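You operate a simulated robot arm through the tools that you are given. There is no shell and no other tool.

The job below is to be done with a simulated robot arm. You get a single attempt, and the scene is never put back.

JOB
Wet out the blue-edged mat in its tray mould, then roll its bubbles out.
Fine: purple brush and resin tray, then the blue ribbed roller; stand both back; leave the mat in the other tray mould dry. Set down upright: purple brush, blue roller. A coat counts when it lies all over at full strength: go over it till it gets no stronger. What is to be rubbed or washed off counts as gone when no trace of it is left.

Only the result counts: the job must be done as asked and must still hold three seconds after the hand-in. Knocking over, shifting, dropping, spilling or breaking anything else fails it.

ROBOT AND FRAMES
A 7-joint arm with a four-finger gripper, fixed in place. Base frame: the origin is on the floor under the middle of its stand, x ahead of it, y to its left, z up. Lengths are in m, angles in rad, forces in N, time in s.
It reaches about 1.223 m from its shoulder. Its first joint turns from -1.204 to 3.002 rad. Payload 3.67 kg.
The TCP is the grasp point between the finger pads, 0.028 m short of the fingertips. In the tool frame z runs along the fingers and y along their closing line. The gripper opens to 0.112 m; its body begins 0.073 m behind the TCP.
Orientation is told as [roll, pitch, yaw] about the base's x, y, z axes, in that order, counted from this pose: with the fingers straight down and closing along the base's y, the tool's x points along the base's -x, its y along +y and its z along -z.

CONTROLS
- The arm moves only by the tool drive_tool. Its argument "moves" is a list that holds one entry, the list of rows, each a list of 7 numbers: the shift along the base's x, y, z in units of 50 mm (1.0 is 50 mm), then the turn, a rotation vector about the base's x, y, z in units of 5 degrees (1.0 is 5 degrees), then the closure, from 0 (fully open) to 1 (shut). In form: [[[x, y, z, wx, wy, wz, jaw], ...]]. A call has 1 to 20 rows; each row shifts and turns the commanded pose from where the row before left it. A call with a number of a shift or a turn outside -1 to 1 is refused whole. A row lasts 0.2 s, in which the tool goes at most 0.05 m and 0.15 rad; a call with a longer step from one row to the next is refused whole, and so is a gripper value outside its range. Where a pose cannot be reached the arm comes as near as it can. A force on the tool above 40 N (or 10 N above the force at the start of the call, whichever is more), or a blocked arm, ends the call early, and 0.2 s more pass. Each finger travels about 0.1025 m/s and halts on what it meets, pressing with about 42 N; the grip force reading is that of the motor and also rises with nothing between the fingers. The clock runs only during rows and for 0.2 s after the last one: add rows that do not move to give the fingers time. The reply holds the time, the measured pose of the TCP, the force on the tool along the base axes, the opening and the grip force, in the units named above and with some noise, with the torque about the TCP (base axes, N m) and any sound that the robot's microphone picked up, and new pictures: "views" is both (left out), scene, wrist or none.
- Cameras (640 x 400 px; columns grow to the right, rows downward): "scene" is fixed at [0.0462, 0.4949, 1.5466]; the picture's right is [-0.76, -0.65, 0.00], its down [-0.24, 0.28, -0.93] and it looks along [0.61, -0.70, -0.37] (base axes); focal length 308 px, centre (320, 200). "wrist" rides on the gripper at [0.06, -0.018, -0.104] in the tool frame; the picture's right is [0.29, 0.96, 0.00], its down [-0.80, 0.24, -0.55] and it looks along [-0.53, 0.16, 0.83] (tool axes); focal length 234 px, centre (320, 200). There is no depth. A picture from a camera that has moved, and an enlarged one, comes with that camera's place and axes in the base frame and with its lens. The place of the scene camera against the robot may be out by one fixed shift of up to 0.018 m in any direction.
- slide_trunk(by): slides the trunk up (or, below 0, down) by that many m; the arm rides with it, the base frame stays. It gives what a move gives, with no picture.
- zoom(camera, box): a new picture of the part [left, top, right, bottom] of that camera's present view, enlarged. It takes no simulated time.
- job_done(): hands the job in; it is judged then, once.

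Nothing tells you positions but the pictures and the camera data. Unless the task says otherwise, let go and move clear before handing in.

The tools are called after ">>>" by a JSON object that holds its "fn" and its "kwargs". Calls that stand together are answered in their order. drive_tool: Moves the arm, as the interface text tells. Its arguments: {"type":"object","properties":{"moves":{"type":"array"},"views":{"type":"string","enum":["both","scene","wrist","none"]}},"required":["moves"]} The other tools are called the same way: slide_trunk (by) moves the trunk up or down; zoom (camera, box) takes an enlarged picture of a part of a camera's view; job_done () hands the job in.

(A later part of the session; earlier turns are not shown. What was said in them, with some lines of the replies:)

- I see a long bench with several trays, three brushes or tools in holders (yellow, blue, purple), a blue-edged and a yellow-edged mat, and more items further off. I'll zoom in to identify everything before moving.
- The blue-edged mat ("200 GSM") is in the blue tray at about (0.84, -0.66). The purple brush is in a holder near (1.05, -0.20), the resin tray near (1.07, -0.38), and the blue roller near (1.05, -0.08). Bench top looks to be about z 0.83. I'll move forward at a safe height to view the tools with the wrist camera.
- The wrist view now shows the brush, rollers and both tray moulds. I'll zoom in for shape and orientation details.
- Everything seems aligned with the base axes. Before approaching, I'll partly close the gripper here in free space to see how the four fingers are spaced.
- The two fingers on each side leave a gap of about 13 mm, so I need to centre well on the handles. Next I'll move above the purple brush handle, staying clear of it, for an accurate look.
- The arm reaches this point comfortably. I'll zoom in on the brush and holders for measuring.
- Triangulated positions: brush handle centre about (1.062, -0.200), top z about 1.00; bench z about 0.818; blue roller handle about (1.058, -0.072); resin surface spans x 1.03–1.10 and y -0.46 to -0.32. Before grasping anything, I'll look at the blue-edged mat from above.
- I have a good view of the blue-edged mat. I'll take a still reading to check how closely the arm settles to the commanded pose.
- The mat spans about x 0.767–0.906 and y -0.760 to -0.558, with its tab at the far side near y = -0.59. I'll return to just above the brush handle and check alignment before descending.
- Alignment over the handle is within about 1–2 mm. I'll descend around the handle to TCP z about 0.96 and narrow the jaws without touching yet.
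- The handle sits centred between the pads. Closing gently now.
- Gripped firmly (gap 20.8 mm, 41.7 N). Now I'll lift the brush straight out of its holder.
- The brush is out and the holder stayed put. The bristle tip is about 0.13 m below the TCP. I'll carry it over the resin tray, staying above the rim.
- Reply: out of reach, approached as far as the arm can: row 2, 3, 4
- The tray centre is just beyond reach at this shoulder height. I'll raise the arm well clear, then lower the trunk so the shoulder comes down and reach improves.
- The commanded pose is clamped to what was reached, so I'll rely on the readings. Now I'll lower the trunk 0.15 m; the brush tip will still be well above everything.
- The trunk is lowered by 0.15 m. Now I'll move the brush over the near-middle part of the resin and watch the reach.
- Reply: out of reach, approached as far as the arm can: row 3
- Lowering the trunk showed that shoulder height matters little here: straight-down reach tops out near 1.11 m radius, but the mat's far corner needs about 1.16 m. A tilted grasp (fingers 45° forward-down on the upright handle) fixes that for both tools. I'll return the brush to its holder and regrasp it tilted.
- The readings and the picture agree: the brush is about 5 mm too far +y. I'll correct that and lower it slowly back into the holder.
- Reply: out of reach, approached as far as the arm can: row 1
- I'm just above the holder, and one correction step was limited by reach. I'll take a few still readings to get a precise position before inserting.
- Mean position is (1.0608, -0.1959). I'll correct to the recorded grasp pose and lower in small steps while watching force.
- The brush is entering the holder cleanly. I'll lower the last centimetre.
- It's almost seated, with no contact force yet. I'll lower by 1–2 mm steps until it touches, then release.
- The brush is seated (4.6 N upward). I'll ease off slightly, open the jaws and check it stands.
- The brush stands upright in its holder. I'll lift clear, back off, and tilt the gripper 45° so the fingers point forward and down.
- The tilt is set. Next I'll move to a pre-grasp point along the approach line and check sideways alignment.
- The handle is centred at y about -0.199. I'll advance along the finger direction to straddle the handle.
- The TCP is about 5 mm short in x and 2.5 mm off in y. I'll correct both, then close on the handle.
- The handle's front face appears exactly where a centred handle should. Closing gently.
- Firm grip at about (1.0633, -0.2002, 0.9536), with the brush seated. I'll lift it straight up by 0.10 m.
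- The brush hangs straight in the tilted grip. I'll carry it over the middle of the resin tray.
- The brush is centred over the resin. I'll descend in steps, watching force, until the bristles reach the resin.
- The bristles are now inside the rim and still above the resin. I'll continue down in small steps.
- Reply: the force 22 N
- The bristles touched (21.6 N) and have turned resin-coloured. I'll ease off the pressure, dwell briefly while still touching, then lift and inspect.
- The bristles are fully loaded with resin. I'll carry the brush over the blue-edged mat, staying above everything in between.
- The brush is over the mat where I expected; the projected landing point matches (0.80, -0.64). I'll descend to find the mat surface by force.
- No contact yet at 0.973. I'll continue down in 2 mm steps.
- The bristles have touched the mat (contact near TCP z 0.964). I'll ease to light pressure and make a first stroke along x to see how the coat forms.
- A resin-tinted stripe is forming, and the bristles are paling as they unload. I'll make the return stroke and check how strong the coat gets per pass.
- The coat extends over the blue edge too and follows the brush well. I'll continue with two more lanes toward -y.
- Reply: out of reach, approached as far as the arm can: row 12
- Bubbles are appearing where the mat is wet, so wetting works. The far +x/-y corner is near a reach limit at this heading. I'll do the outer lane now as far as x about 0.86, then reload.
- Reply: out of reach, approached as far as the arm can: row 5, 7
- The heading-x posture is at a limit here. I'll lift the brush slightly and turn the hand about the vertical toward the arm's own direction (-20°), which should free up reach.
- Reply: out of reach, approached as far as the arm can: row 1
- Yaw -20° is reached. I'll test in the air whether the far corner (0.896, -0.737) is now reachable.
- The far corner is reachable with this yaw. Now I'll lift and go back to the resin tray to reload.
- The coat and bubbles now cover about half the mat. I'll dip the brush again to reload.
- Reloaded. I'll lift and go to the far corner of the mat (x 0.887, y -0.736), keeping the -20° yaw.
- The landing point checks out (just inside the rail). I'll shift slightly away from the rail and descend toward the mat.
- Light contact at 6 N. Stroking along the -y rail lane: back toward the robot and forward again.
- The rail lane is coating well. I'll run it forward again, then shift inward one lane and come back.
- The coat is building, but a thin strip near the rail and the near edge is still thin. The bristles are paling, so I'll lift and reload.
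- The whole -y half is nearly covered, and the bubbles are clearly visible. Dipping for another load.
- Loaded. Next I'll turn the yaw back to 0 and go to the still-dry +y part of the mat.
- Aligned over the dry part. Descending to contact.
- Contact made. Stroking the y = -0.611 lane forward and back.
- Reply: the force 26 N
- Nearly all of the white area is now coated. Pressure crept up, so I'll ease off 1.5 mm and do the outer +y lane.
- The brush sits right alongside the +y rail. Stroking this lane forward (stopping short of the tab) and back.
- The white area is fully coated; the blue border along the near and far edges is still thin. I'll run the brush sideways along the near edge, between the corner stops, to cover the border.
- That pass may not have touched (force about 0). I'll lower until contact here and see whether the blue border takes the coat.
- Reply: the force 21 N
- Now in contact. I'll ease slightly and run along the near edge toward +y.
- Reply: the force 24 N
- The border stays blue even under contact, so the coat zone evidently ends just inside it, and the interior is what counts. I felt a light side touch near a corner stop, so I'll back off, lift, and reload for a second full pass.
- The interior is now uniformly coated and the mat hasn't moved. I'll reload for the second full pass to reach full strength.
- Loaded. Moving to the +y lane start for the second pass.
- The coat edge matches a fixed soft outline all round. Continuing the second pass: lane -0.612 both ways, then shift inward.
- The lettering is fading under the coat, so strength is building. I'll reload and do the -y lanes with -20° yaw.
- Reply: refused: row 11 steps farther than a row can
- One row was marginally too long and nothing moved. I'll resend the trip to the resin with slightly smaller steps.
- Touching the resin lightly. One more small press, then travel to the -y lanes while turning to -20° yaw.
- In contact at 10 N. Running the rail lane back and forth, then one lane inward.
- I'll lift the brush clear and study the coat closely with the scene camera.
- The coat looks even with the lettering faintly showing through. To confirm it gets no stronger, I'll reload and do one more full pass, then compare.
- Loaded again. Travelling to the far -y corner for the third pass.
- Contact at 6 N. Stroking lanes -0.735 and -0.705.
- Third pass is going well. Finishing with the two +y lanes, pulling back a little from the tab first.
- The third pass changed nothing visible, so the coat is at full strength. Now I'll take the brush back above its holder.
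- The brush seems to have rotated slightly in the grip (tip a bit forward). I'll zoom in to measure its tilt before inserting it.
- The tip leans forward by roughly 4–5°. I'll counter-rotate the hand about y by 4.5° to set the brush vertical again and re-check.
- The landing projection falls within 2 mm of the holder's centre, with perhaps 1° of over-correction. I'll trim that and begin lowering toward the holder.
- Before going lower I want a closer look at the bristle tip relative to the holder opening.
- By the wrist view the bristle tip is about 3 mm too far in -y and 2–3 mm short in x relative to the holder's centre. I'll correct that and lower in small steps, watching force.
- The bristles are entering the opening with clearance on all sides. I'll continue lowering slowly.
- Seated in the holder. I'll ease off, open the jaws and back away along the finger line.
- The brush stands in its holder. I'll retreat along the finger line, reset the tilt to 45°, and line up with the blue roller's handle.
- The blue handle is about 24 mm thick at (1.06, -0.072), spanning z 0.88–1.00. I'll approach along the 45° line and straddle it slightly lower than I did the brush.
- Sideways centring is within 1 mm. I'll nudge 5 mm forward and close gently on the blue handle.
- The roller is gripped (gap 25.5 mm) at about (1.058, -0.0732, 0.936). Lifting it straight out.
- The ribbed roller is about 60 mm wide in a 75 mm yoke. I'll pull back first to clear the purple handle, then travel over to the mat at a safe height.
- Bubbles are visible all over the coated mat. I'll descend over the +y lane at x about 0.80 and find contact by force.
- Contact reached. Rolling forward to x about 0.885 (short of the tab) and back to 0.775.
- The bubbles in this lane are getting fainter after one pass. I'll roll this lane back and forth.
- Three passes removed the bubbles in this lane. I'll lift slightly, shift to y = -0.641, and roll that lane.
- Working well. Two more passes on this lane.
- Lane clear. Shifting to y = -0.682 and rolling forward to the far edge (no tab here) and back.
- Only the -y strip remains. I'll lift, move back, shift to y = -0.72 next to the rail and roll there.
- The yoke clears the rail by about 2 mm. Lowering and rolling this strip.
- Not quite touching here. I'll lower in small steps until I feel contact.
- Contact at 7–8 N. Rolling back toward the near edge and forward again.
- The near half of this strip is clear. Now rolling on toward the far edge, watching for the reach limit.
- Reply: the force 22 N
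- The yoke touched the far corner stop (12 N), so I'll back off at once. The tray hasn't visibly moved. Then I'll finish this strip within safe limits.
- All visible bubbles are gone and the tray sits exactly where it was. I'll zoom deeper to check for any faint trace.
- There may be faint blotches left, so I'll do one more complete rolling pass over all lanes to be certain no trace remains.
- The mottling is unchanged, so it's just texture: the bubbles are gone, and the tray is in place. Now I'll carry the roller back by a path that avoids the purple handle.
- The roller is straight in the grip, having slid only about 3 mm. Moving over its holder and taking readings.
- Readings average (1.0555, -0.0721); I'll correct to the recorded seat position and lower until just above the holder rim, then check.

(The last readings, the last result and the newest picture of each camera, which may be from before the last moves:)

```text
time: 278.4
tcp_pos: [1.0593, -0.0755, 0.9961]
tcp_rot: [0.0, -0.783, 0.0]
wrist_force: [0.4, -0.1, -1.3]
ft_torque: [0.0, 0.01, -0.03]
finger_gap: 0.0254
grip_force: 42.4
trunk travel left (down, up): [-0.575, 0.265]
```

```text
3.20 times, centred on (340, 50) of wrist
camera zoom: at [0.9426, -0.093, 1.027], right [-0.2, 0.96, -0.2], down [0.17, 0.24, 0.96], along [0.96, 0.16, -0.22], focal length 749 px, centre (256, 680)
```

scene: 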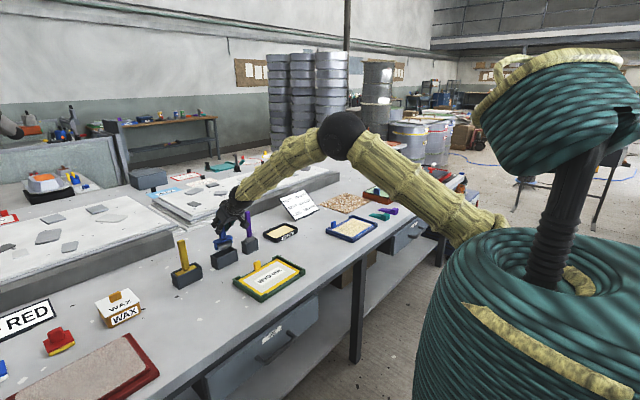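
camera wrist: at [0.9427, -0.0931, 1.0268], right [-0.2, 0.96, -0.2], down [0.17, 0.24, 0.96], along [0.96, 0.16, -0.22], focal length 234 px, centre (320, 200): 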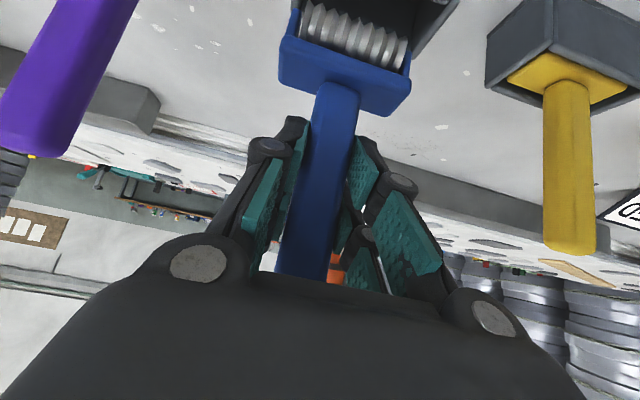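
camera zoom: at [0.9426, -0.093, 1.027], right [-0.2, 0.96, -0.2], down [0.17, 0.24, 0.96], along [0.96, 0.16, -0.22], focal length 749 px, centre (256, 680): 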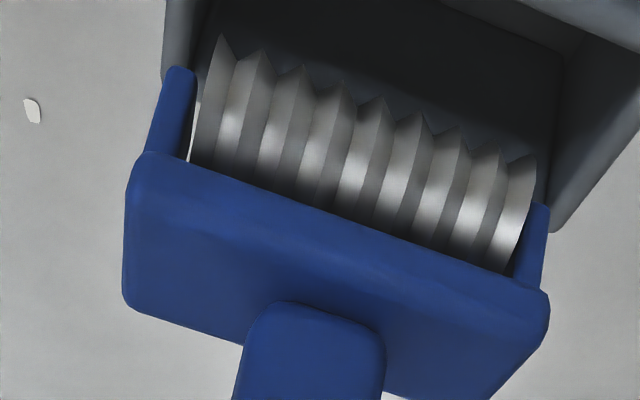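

By the wrist view the holder's centre is at about (1.058, -0.0705), while the roller is at y = -0.0755. I'll shift +4.5 mm in y and lower gradually.

>>> {"fn": "drive_tool", "kwargs": {"moves": [[[-0.02, 0.09, 0, 0, 0, 0, 1.0], [0, 0, 0, 0, 0, 0, 1.0], [0, 0, -0.2, 0, 0, 0, 1.0], [0, 0, -0.2, 0, 0, 0, 1.0], [0, 0, 0, 0, 0, 0, 1.0]]], "views": "none"}}

>>> {"fn": "drive_tool", "kwargs": {"moves": [[[0, 0, 0, 0, 0, 0, 1.0]]], "views": "none"}}

>>> {"fn": "zoom", "kwargs": {"camera": "scene", "box": [205, 220, 245, 270]}}

>>> {"fn": "zoom", "kwargs": {"camera": "wrist", "box": [240, 0, 440, 100]}}

```text
time: 279.6
tcp_pos: [1.0582, -0.0699, 0.9772]
tcp_rot: [0.0, -0.784, -0.001]
wrist_force: [-0.3, 0.1, -1.3]
ft_torque: [-0.03, 0.03, 0.05]
finger_gap: 0.0254
grip_force: 41.9
trunk travel left (down, up): [-0.575, 0.265]
```

```text
time: 279.9
tcp_pos: [1.0588, -0.0706, 0.9777]
tcp_rot: [0.0, -0.782, 0.0]
wrist_force: [0.7, -0.7, -1.1]
ft_torque: [0.01, 0.03, 0.03]
finger_gap: 0.0253
grip_force: 41.9
trunk travel left (down, up): [-0.575, 0.265]
```

```text
8.00 times, centred on (225, 245) of scene
camera zoom: at [0.0462, 0.4949, 1.5466], right [-0.76, -0.65, 0.0], down [-0.24, 0.28, -0.93], along [0.61, -0.7, -0.37], focal length 2465 px, centre (1080, -160)
```

zoom: 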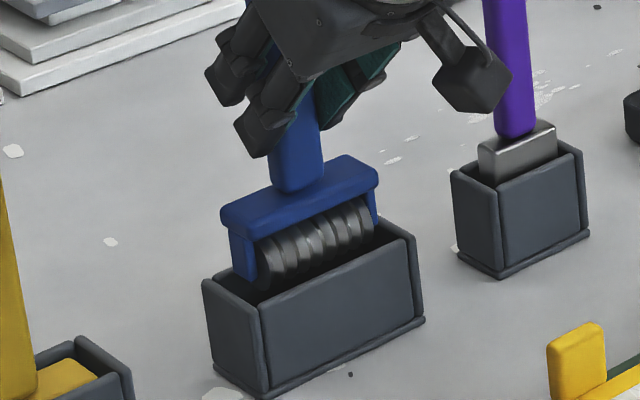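

```text
3.20 times, centred on (340, 50) of wrist
camera zoom: at [0.9423, -0.0879, 1.0071], right [-0.2, 0.96, -0.2], down [0.17, 0.24, 0.96], along [0.96, 0.16, -0.22], focal length 749 px, centre (256, 680)
```

zoom: 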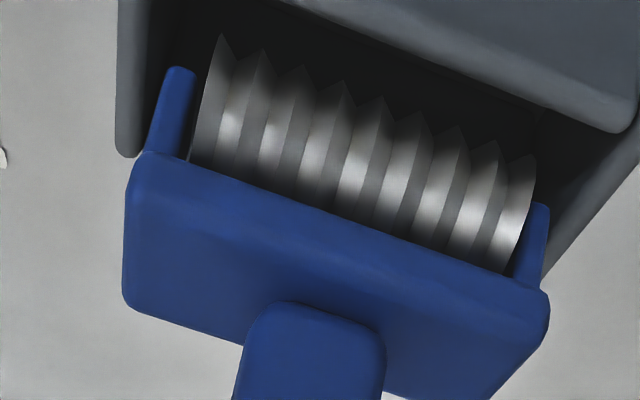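

Now well centred in the opening. Lowering further.

>>> {"fn": "drive_tool", "kwargs": {"moves": [[[0, 0, -0.15, 0, 0, 0, 1.0], [0, 0, -0.15, 0, 0, 0, 1.0], [0, 0, -0.15, 0, 0, 0, 1.0], [0, 0, 0, 0, 0, 0, 1.0]]], "views": "none"}}

>>> {"fn": "zoom", "kwargs": {"camera": "scene", "box": [205, 220, 245, 270]}}

>>> {"fn": "zoom", "kwargs": {"camera": "wrist", "box": [240, 0, 440, 100]}}

```text
time: 280.9
tcp_pos: [1.0592, -0.069, 0.9545]
tcp_rot: [-0.001, -0.782, -0.002]
wrist_force: [-4.3, 1.4, -1.8]
ft_torque: [0.13, 0.44, -0.05]
finger_gap: 0.0253
grip_force: 42.4
trunk travel left (down, up): [-0.575, 0.265]
```

```text
8.00 times, centred on (225, 245) of scene
camera zoom: at [0.0462, 0.4949, 1.5466], right [-0.76, -0.65, 0.0], down [-0.24, 0.28, -0.93], along [0.61, -0.7, -0.37], focal length 2465 px, centre (1080, -160)
```

zoom: 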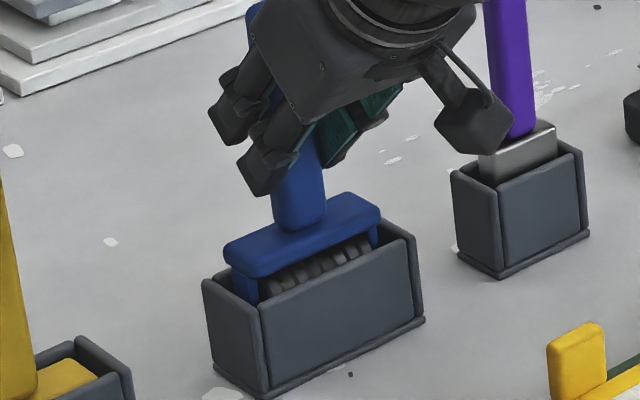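

```text
3.20 times, centred on (340, 50) of wrist
camera zoom: at [0.9435, -0.0873, 0.9851], right [-0.2, 0.96, -0.2], down [0.17, 0.24, 0.96], along [0.96, 0.16, -0.22], focal length 749 px, centre (256, 680)
```

zoom: 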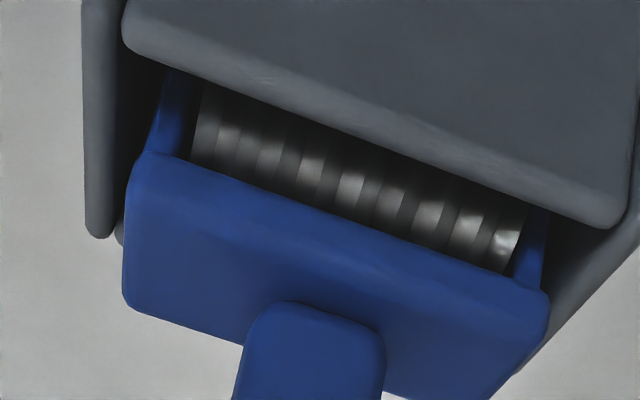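

There's a light push of 4 N against the holder's rear wall. I'll ease back 3 mm in -x before going on.

>>> {"fn": "drive_tool", "kwargs": {"moves": [[[-0.06, 0, 0, 0, 0, 0, 1.0], [0, 0, 0, 0, 0, 0, 1.0]]], "views": "none"}}

>>> {"fn": "drive_tool", "kwargs": {"moves": [[[0, 0, 0, 0, 0, 0, 1.0]]], "views": "none"}}

>>> {"fn": "zoom", "kwargs": {"camera": "scene", "box": [205, 220, 245, 270]}}

>>> {"fn": "zoom", "kwargs": {"camera": "wrist", "box": [240, 0, 440, 100]}}

```text
time: 281.6
tcp_pos: [1.0568, -0.0703, 0.953]
tcp_rot: [0.001, -0.782, 0.0]
wrist_force: [0.4, -0.3, -1.6]
ft_torque: [-0.02, -0.03, 0.0]
finger_gap: 0.0253
grip_force: 42.0
trunk travel left (down, up): [-0.575, 0.265]
```

```text
time: 281.9
tcp_pos: [1.0571, -0.0701, 0.9529]
tcp_rot: [0.002, -0.784, 0.0]
wrist_force: [0.2, 0.5, -0.9]
ft_torque: [-0.02, 0.0, -0.02]
finger_gap: 0.0254
grip_force: 41.7
trunk travel left (down, up): [-0.575, 0.265]
```

```text
8.00 times, centred on (225, 245) of scene
camera zoom: at [0.0462, 0.4949, 1.5466], right [-0.76, -0.65, 0.0], down [-0.24, 0.28, -0.93], along [0.61, -0.7, -0.37], focal length 2465 px, centre (1080, -160)
```

zoom: 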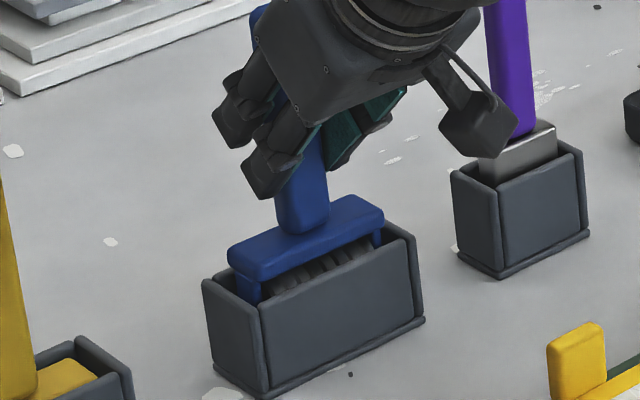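

```text
3.20 times, centred on (340, 50) of wrist
camera zoom: at [0.9408, -0.0876, 0.9843], right [-0.2, 0.96, -0.2], down [0.17, 0.24, 0.96], along [0.96, 0.16, -0.22], focal length 749 px, centre (256, 680)
```

zoom: 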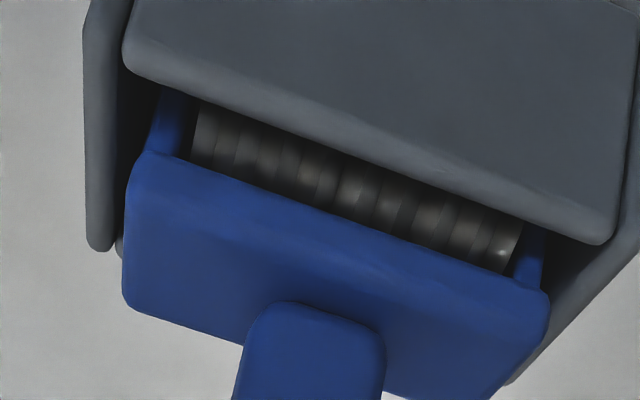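

The contact is relieved and the holder is unmoved. Continuing down in steps.

>>> {"fn": "drive_tool", "kwargs": {"moves": [[[0, 0, -0.12, 0, 0, 0, 1.0], [0, 0, -0.1, 0, 0, 0, 1.0], [0, 0, 0, 0, 0, 0, 1.0]]], "views": "none"}}

>>> {"fn": "drive_tool", "kwargs": {"moves": [[[0, 0, -0.08, 0, 0, 0, 1.0], [0, 0, 0, 0, 0, 0, 1.0]]], "views": "none"}}

>>> {"fn": "zoom", "kwargs": {"camera": "scene", "box": [205, 220, 245, 270]}}

```text
time: 282.8
tcp_pos: [1.0566, -0.0687, 0.943]
tcp_rot: [0.0, -0.784, 0.0]
wrist_force: [0.2, -0.5, -0.3]
ft_torque: [0.04, 0.02, 0.03]
finger_gap: 0.0257
grip_force: 42.2
trunk travel left (down, up): [-0.575, 0.265]
```

```text
time: 283.4
tcp_pos: [1.0557, -0.0698, 0.9391]
tcp_rot: [-0.001, -0.783, 0.0]
wrist_force: [-0.4, 0.0, -0.7]
ft_torque: [-0.02, 0.03, -0.01]
finger_gap: 0.025
grip_force: 42.3
trunk travel left (down, up): [-0.575, 0.265]
```

```text
8.00 times, centred on (225, 245) of scene
camera zoom: at [0.0462, 0.4949, 1.5466], right [-0.76, -0.65, 0.0], down [-0.24, 0.28, -0.93], along [0.61, -0.7, -0.37], focal length 2465 px, centre (1080, -160)
```

zoom: 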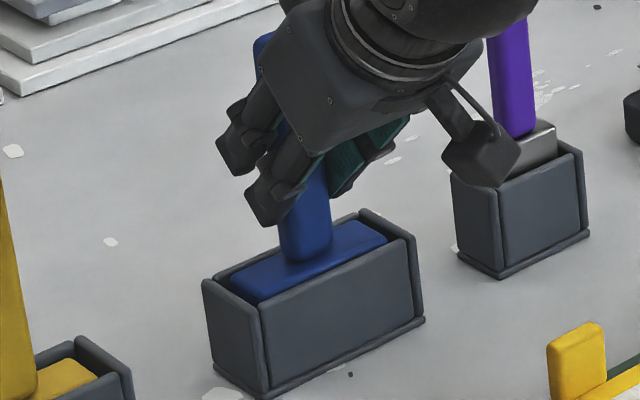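

>>> {"fn": "drive_tool", "kwargs": {"moves": [[[0, 0, -0.05, 0, 0, 0, 1.0], [0, 0, 0, 0, 0, 0, 1.0]]], "views": "none"}}

>>> {"fn": "drive_tool", "kwargs": {"moves": [[[0, 0, -0.04, 0, 0, 0, 1.0], [0, 0, 0, 0, 0, 0, 1.0]]], "views": "none"}}

>>> {"fn": "drive_tool", "kwargs": {"moves": [[[0, 0, -0.03, 0, 0, 0, 1.0], [0, 0, 0, 0, 0, 0, 1.0]]], "views": "none"}}

```text
time: 283.9
tcp_pos: [1.056, -0.0699, 0.9358]
tcp_rot: [0.001, -0.785, 0.001]
wrist_force: [0.4, 0.1, -1.1]
ft_torque: [-0.01, 0.0, 0.03]
finger_gap: 0.0254
grip_force: 42.3
trunk travel left (down, up): [-0.575, 0.265]
```

```text
time: 284.6
tcp_pos: [1.0567, -0.069, 0.9344]
tcp_rot: [0.0, -0.784, -0.001]
wrist_force: [0.6, -0.2, -1.6]
ft_torque: [0.03, 0.0, 0.0]
finger_gap: 0.0255
grip_force: 42.0
trunk travel left (down, up): [-0.575, 0.265]
```

```text
time: 285.1
tcp_pos: [1.0566, -0.0695, 0.9326]
tcp_rot: [0.0, -0.784, -0.002]
wrist_force: [-0.1, -0.4, 0.2]
ft_torque: [-0.01, -0.01, -0.02]
finger_gap: 0.0252
grip_force: 42.2
trunk travel left (down, up): [-0.575, 0.265]
```

>>> {"fn": "drive_tool", "kwargs": {"moves": [[[0, 0, -0.03, 0, 0, 0, 1.0], [0, 0, 0, 0, 0, 0, 1.0]]], "views": "none"}}

>>> {"fn": "drive_tool", "kwargs": {"moves": [[[0, 0, -0.02, 0, 0, 0, 1.0], [0, 0, 0, 0, 0, 0, 1.0]]], "views": "none"}}

>>> {"fn": "zoom", "kwargs": {"camera": "scene", "box": [205, 220, 245, 270]}}

```text
time: 285.8
tcp_pos: [1.0561, -0.0698, 0.9326]
tcp_rot: [0.0, -0.786, -0.001]
wrist_force: [-1.1, -0.5, 9.7]
ft_torque: [-0.06, 0.1, -0.01]
finger_gap: 0.0254
grip_force: 42.0
trunk travel left (down, up): [-0.575, 0.265]
```

```text
time: 286.4
tcp_pos: [1.0551, -0.0695, 0.9321]
tcp_rot: [0.0, -0.787, 0.001]
wrist_force: [-0.8, 0.2, 18.7]
ft_torque: [-0.01, 0.07, -0.01]
finger_gap: 0.0253
grip_force: 41.8
trunk travel left (down, up): [-0.575, 0.265]
```

```text
8.00 times, centred on (225, 245) of scene
camera zoom: at [0.0462, 0.4949, 1.5466], right [-0.76, -0.65, 0.0], down [-0.24, 0.28, -0.93], along [0.61, -0.7, -0.37], focal length 2465 px, centre (1080, -160)
```

zoom: 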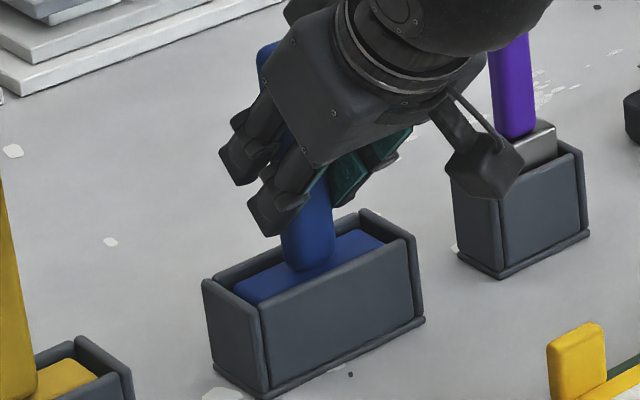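

Seated firmly. Easing off, then opening the jaws.

>>> {"fn": "drive_tool", "kwargs": {"moves": [[[0, 0, 0.04, 0, 0, 0, 1.0], [0, 0, 0, 0, 0, 0, 0.76], [0, 0, 0, 0, 0, 0, 0.7], [0, 0, 0, 0, 0, 0, 0.6], [0, 0, 0, 0, 0, 0, 0.5], [0, 0, 0, 0, 0, 0, 0.4], [0, 0, 0, 0, 0, 0, 0.4]]]}}

>>> {"fn": "zoom", "kwargs": {"camera": "wrist", "box": [220, 0, 420, 200]}}

>>> {"fn": "zoom", "kwargs": {"camera": "scene", "box": [190, 200, 270, 275]}}

```text
time: 287.9
tcp_pos: [1.0561, -0.0718, 0.9326]
tcp_rot: [0.0, -0.783, 0.001]
wrist_force: [0.4, 0.7, 0.2]
ft_torque: [0.0, 0.02, 0.02]
finger_gap: 0.0674
grip_force: 0.0
trunk travel left (down, up): [-0.575, 0.265]
camera wrist: at [0.9399, -0.0879, 0.9623], right [-0.2, 0.96, -0.2], down [0.17, 0.24, 0.96], along [0.96, 0.16, -0.22], focal length 234 px, centre (320, 200)
```

scene: 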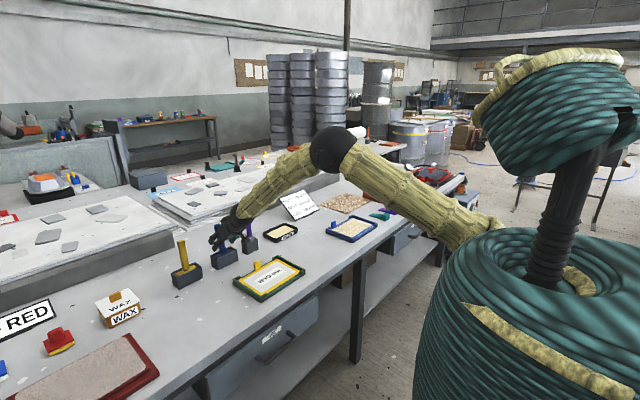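
wrist: 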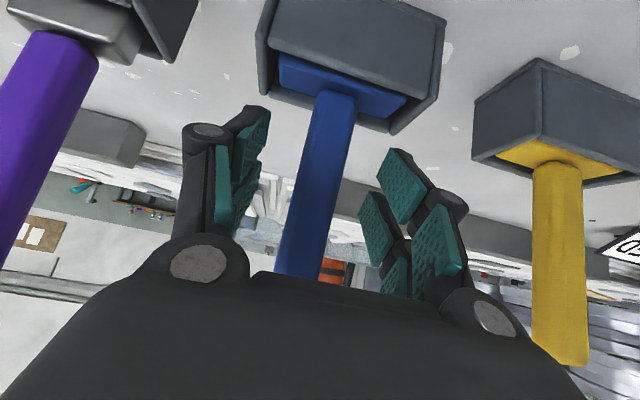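

```text
2.00 times, centred on (320, 100) of wrist
camera zoom: at [0.9399, -0.0879, 0.9623], right [-0.2, 0.96, -0.2], down [0.17, 0.24, 0.96], along [0.96, 0.16, -0.22], focal length 468 px, centre (320, 400)
```

zoom: 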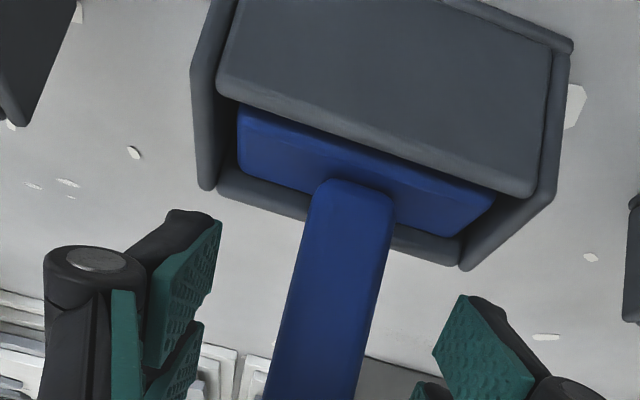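

```text
5.33 times, centred on (230, 238) of scene
camera zoom: at [0.0462, 0.4949, 1.5466], right [-0.76, -0.65, 0.0], down [-0.24, 0.28, -0.93], along [0.61, -0.7, -0.37], focal length 1644 px, centre (800, 0)
```

zoom: 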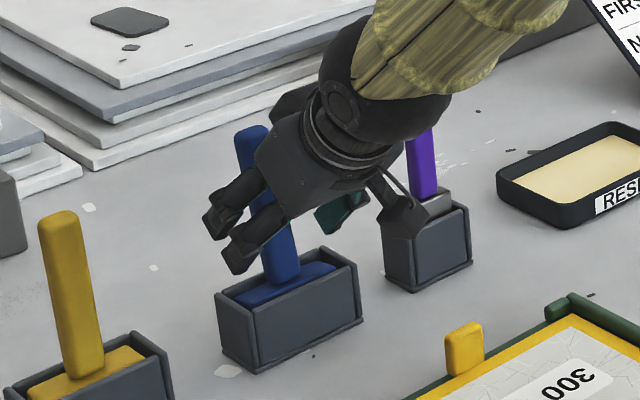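

The roller stands in its holder. Retreating along the finger line and then well clear.

>>> {"fn": "drive_tool", "kwargs": {"moves": [[[-0.4, 0, 0.4, 0, 0, 0, 0.4], [-0.55, 0, 0.55, 0, 0, 0, 0.4], [-0.6, 0, 0.6, 0, 0, 0, 0.4], [-0.6, 0, 0.6, 0, 0, 0, 0.4], [-0.6, 0, 0.6, 0, 0, 0, 0.4], [-0.8, 0, 0.4, 0, 0, 0, 0.4], [-0.8, 0, 0.4, 0, 0, 0, 0.4], [-0.8, 0, 0.4, 0, 0, 0, 0.4], [0, 0, 0, 0, 0, 0, 0.4], [0, 0, 0, 0, 0, 0, 0.4]]]}}

>>> {"fn": "zoom", "kwargs": {"camera": "scene", "box": [160, 190, 320, 300]}}

>>> {"fn": "zoom", "kwargs": {"camera": "scene", "box": [300, 150, 460, 250]}}

>>> {"fn": "zoom", "kwargs": {"camera": "scene", "box": [330, 212, 375, 242]}}

```text
time: 290.1
tcp_pos: [0.8, -0.0722, 1.1328]
tcp_rot: [0.001, -0.782, 0.001]
wrist_force: [-1.2, 0.4, 0.1]
ft_torque: [0.0, 0.0, 0.0]
finger_gap: 0.0671
grip_force: 0.0
trunk travel left (down, up): [-0.575, 0.265]
camera wrist: at [0.6839, -0.0892, 1.1628], right [-0.2, 0.96, -0.2], down [0.17, 0.24, 0.96], along [0.96, 0.16, -0.21], focal length 234 px, centre (320, 200)
```

scene: 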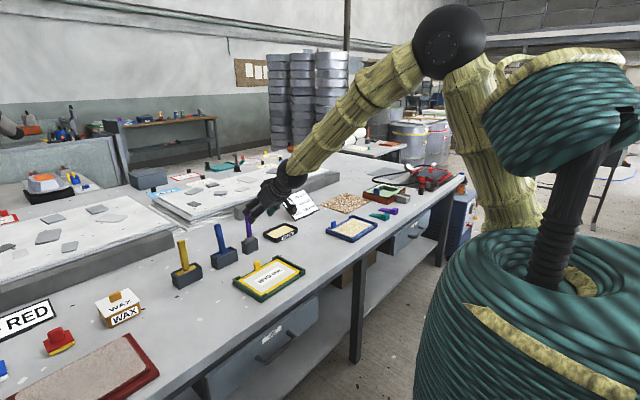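
wrist: 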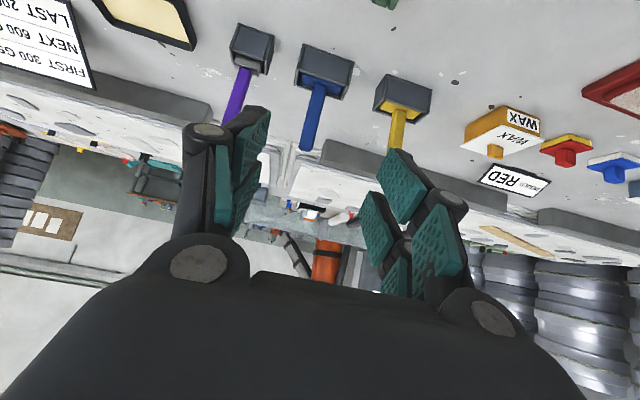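

```text
3.64 times, centred on (240, 245) of scene
camera zoom: at [0.0462, 0.4949, 1.5466], right [-0.76, -0.65, 0.0], down [-0.24, 0.28, -0.93], along [0.61, -0.7, -0.37], focal length 1121 px, centre (611, 36)
```

zoom: 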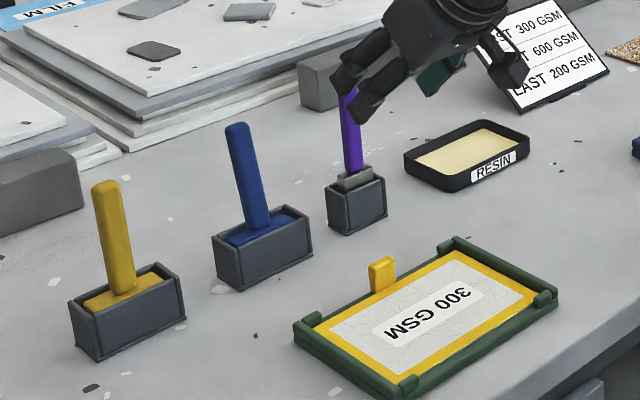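

```text
4.00 times, centred on (380, 200) of scene
camera zoom: at [0.0462, 0.4949, 1.5466], right [-0.76, -0.65, 0.0], down [-0.24, 0.28, -0.93], along [0.61, -0.7, -0.37], focal length 1233 px, centre (80, 200)
```

zoom: 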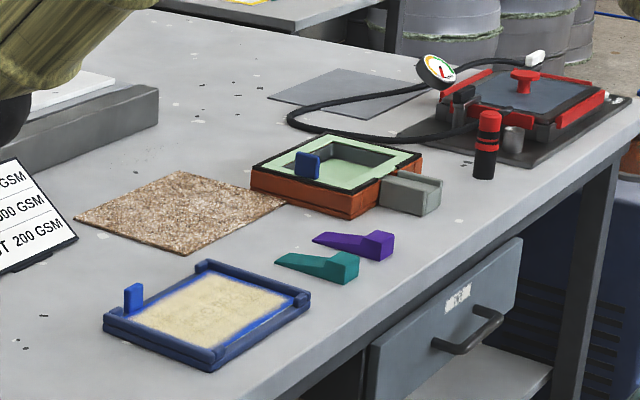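

```text
13.33 times, centred on (352, 227) of scene
camera zoom: at [0.0462, 0.4949, 1.5466], right [-0.76, -0.65, 0.0], down [-0.24, 0.28, -0.93], along [0.61, -0.7, -0.37], focal length 4109 px, centre (-113, -160)
```

zoom: 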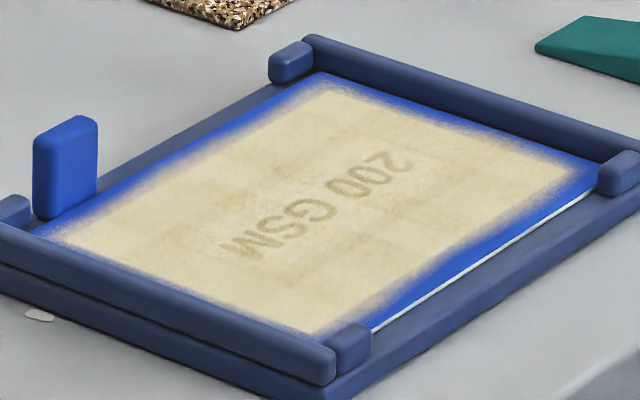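

Both tools are back. The blue roller may be leaning slightly, so I'll move the arm out of the way and inspect both tools closely.

>>> {"fn": "drive_tool", "kwargs": {"moves": [[[-0.6, 0, 0.7, 0, 0, 0, 0.4], [-0.6, 0, 0.7, 0, 0, 0, 0.4], [-0.6, 0, 0.7, 0, 0, 0, 0.4], [-0.6, 0, 0.5, 0, 0, 0, 0.4], [0, 0, 0, 0, 0, 0, 0.4]]]}}

>>> {"fn": "zoom", "kwargs": {"camera": "scene", "box": [160, 190, 320, 300]}}

>>> {"fn": "zoom", "kwargs": {"camera": "scene", "box": [205, 200, 275, 275]}}

>>> {"fn": "zoom", "kwargs": {"camera": "wrist", "box": [200, 0, 420, 160]}}

```text
time: 291.4
tcp_pos: [0.7165, -0.0703, 1.2106]
tcp_rot: [0.002, -0.782, -0.003]
wrist_force: [-0.3, -0.2, -1.0]
ft_torque: [0.03, -0.02, 0.01]
finger_gap: 0.067
grip_force: 0.1
out of reach, approached as far as the arm can: row 2, 3
trunk travel left (down, up): [-0.575, 0.265]
camera wrist: at [0.5993, -0.0881, 1.2417], right [-0.2, 0.96, -0.2], down [0.18, 0.24, 0.96], along [0.96, 0.16, -0.22], focal length 234 px, centre (320, 200)
```

scene: 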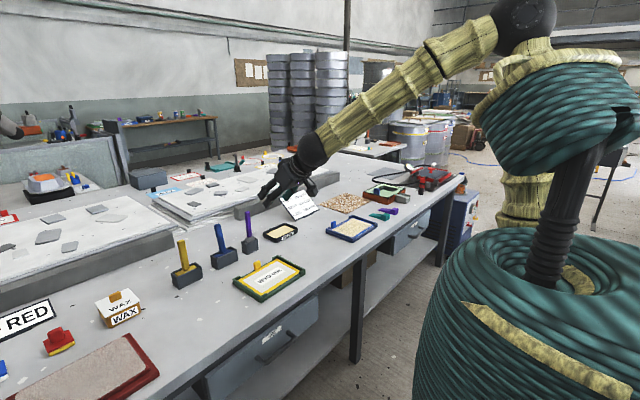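
wrist: 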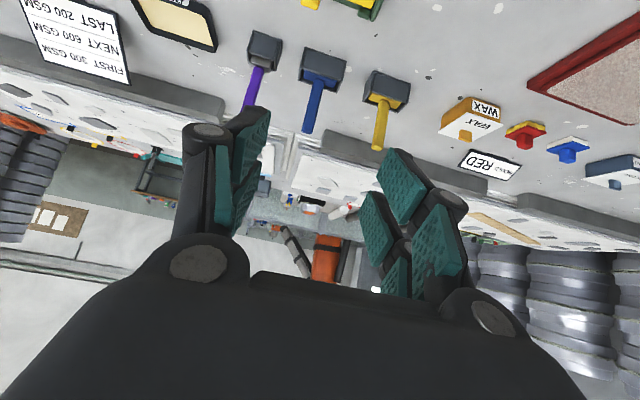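

```text
3.64 times, centred on (240, 245) of scene
camera zoom: at [0.0462, 0.4949, 1.5466], right [-0.76, -0.65, 0.0], down [-0.24, 0.28, -0.93], along [0.61, -0.7, -0.37], focal length 1121 px, centre (611, 36)
```

zoom: 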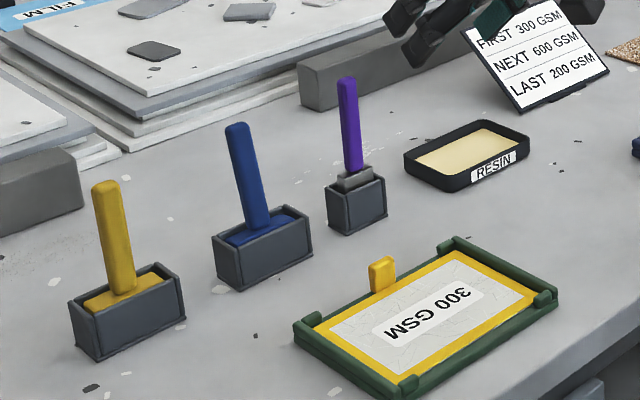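

```text
5.33 times, centred on (240, 238) of scene
camera zoom: at [0.0462, 0.4949, 1.5466], right [-0.76, -0.65, 0.0], down [-0.24, 0.28, -0.93], along [0.61, -0.7, -0.37], focal length 1644 px, centre (747, 0)
```

zoom: 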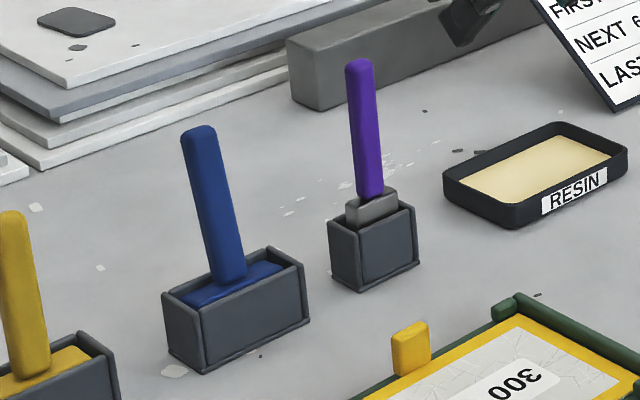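

```text
2.50 times, centred on (310, 80) of wrist
camera zoom: at [0.5993, -0.0881, 1.2417], right [-0.2, 0.96, -0.2], down [0.18, 0.24, 0.96], along [0.96, 0.16, -0.22], focal length 585 px, centre (345, 500)
```

zoom: 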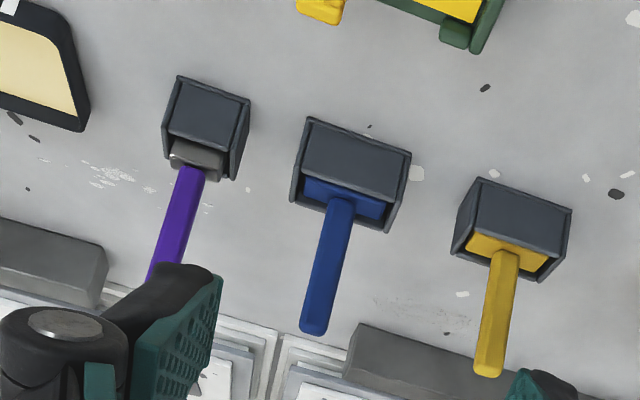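

The purple brush stands vertical. I'll measure the blue roller's lean more carefully with a higher zoom, using the yellow one as the vertical reference.

>>> {"fn": "zoom", "kwargs": {"camera": "scene", "box": [205, 215, 245, 270]}}

>>> {"fn": "zoom", "kwargs": {"camera": "scene", "box": [165, 235, 205, 290]}}

>>> {"fn": "zoom", "kwargs": {"camera": "wrist", "box": [290, 40, 420, 160]}}

```text
7.27 times, centred on (225, 242) of scene
camera zoom: at [0.0462, 0.4949, 1.5466], right [-0.76, -0.65, 0.0], down [-0.24, 0.28, -0.93], along [0.61, -0.7, -0.37], focal length 2241 px, centre (1011, -109)
```

zoom: 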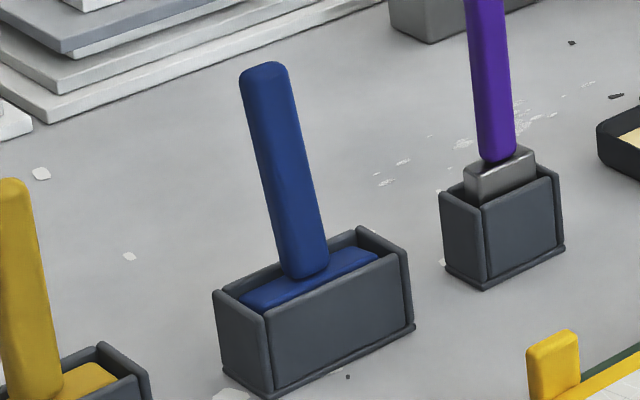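

```text
7.27 times, centred on (185, 262) of scene
camera zoom: at [0.0462, 0.4949, 1.5466], right [-0.76, -0.65, 0.0], down [-0.24, 0.28, -0.93], along [0.61, -0.7, -0.37], focal length 2241 px, centre (1302, -254)
```

zoom: 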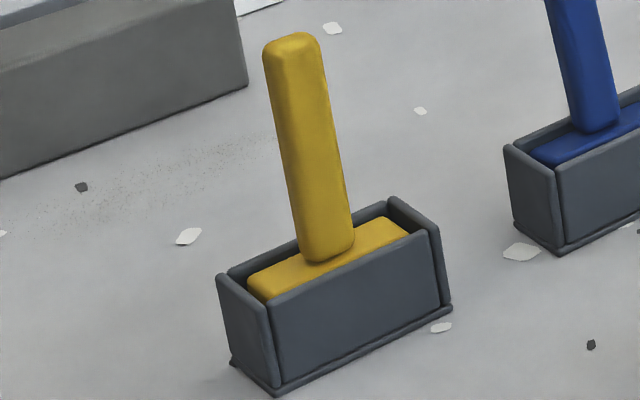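

```text
3.33 times, centred on (355, 100) of wrist
camera zoom: at [0.5993, -0.0881, 1.2417], right [-0.2, 0.96, -0.2], down [0.18, 0.24, 0.96], along [0.96, 0.16, -0.22], focal length 781 px, centre (203, 533)
```

zoom: 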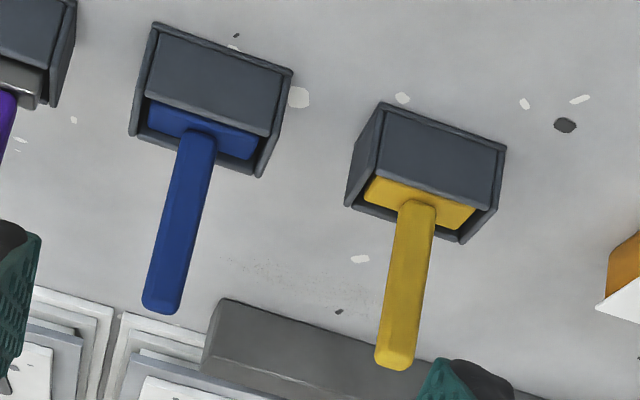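

The roller leans only about 5–6°, resting inside its stand. I'll let some time pass with the arm still to confirm that everything stays put.

>>> {"fn": "drive_tool", "kwargs": {"moves": [[[0, 0, 0, 0, 0, 0, 0.4], [0, 0, 0, 0, 0, 0, 0.4], [0, 0, 0, 0, 0, 0, 0.4], [0, 0, 0, 0, 0, 0, 0.4], [0, 0, 0, 0, 0, 0, 0.4], [0, 0, 0, 0, 0, 0, 0.4], [0, 0, 0, 0, 0, 0, 0.4], [0, 0, 0, 0, 0, 0, 0.4], [0, 0, 0, 0, 0, 0, 0.4], [0, 0, 0, 0, 0, 0, 0.4], [0, 0, 0, 0, 0, 0, 0.4], [0, 0, 0, 0, 0, 0, 0.4]]], "views": "scene"}}

>>> {"fn": "zoom", "kwargs": {"camera": "scene", "box": [205, 215, 245, 270]}}

>>> {"fn": "zoom", "kwargs": {"camera": "scene", "box": [330, 212, 375, 242]}}

```text
time: 293.9
tcp_pos: [0.7154, -0.0703, 1.212]
tcp_rot: [0.001, -0.784, -0.001]
wrist_force: [-0.5, 0.4, -0.6]
ft_torque: [0.01, 0.03, -0.01]
finger_gap: 0.0672
grip_force: 0.1
trunk travel left (down, up): [-0.575, 0.265]
```

scene: 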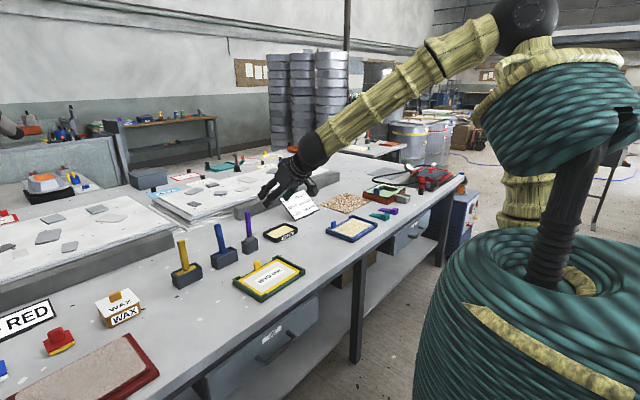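

```text
7.27 times, centred on (225, 242) of scene
camera zoom: at [0.0462, 0.4949, 1.5466], right [-0.76, -0.65, 0.0], down [-0.24, 0.28, -0.93], along [0.61, -0.7, -0.37], focal length 2241 px, centre (1011, -109)
```

zoom: 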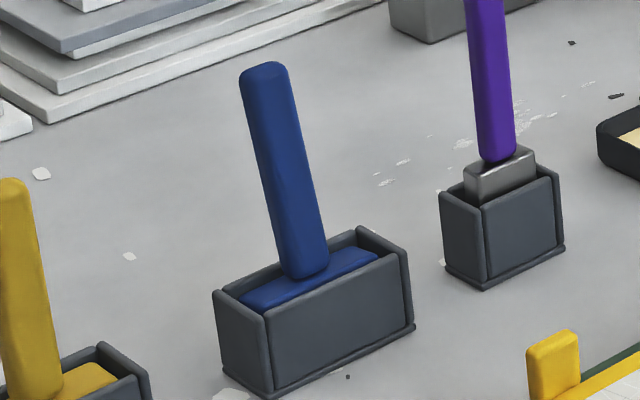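

```text
13.33 times, centred on (352, 227) of scene
camera zoom: at [0.0462, 0.4949, 1.5466], right [-0.76, -0.65, 0.0], down [-0.24, 0.28, -0.93], along [0.61, -0.7, -0.37], focal length 4109 px, centre (-113, -160)
```

zoom: 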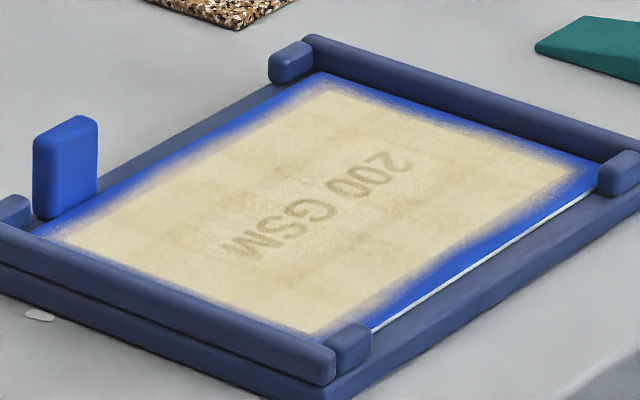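

Nothing has moved: the blue-edged mat is fully coated with no bubbles left. The purple brush and blue roller are standing back in their holders, the yellow-edged mat is dry, and the arm is clear. I'm handing in the job.

>>> {"fn": "job_done", "kwargs": {}}

```text
The job is handed in.
```

I wet out the blue-edged mat and rolled its bubbles out, then handed the job in. I haven't seen how it was judged.

- **Coat:** I went over the mat three times with the purple brush, reloading from the resin tray. The third pass made no visible change. The outer part of the blue border stayed blue even when I pressed the brush on it, so I took the coat area to end just inside it.
- **Bubbles:** I rolled every strip several times with the blue ribbed roller, then gave the whole mat one more round. No bubbles showed in close-up pictures.
- **Tools:** The purple brush stands upright in its holder. The blue roller is back in its holder but leans about 5–6°, and it stayed still while I waited.
- **Everything else:** The mat in the other tray mould is still dry. The roller frame bumped a corner of the blue tray once, and the roller pressed lightly on its holder going back in. Neither moved, nor did anything else I checked. The mat slid about 1 mm within its tray.
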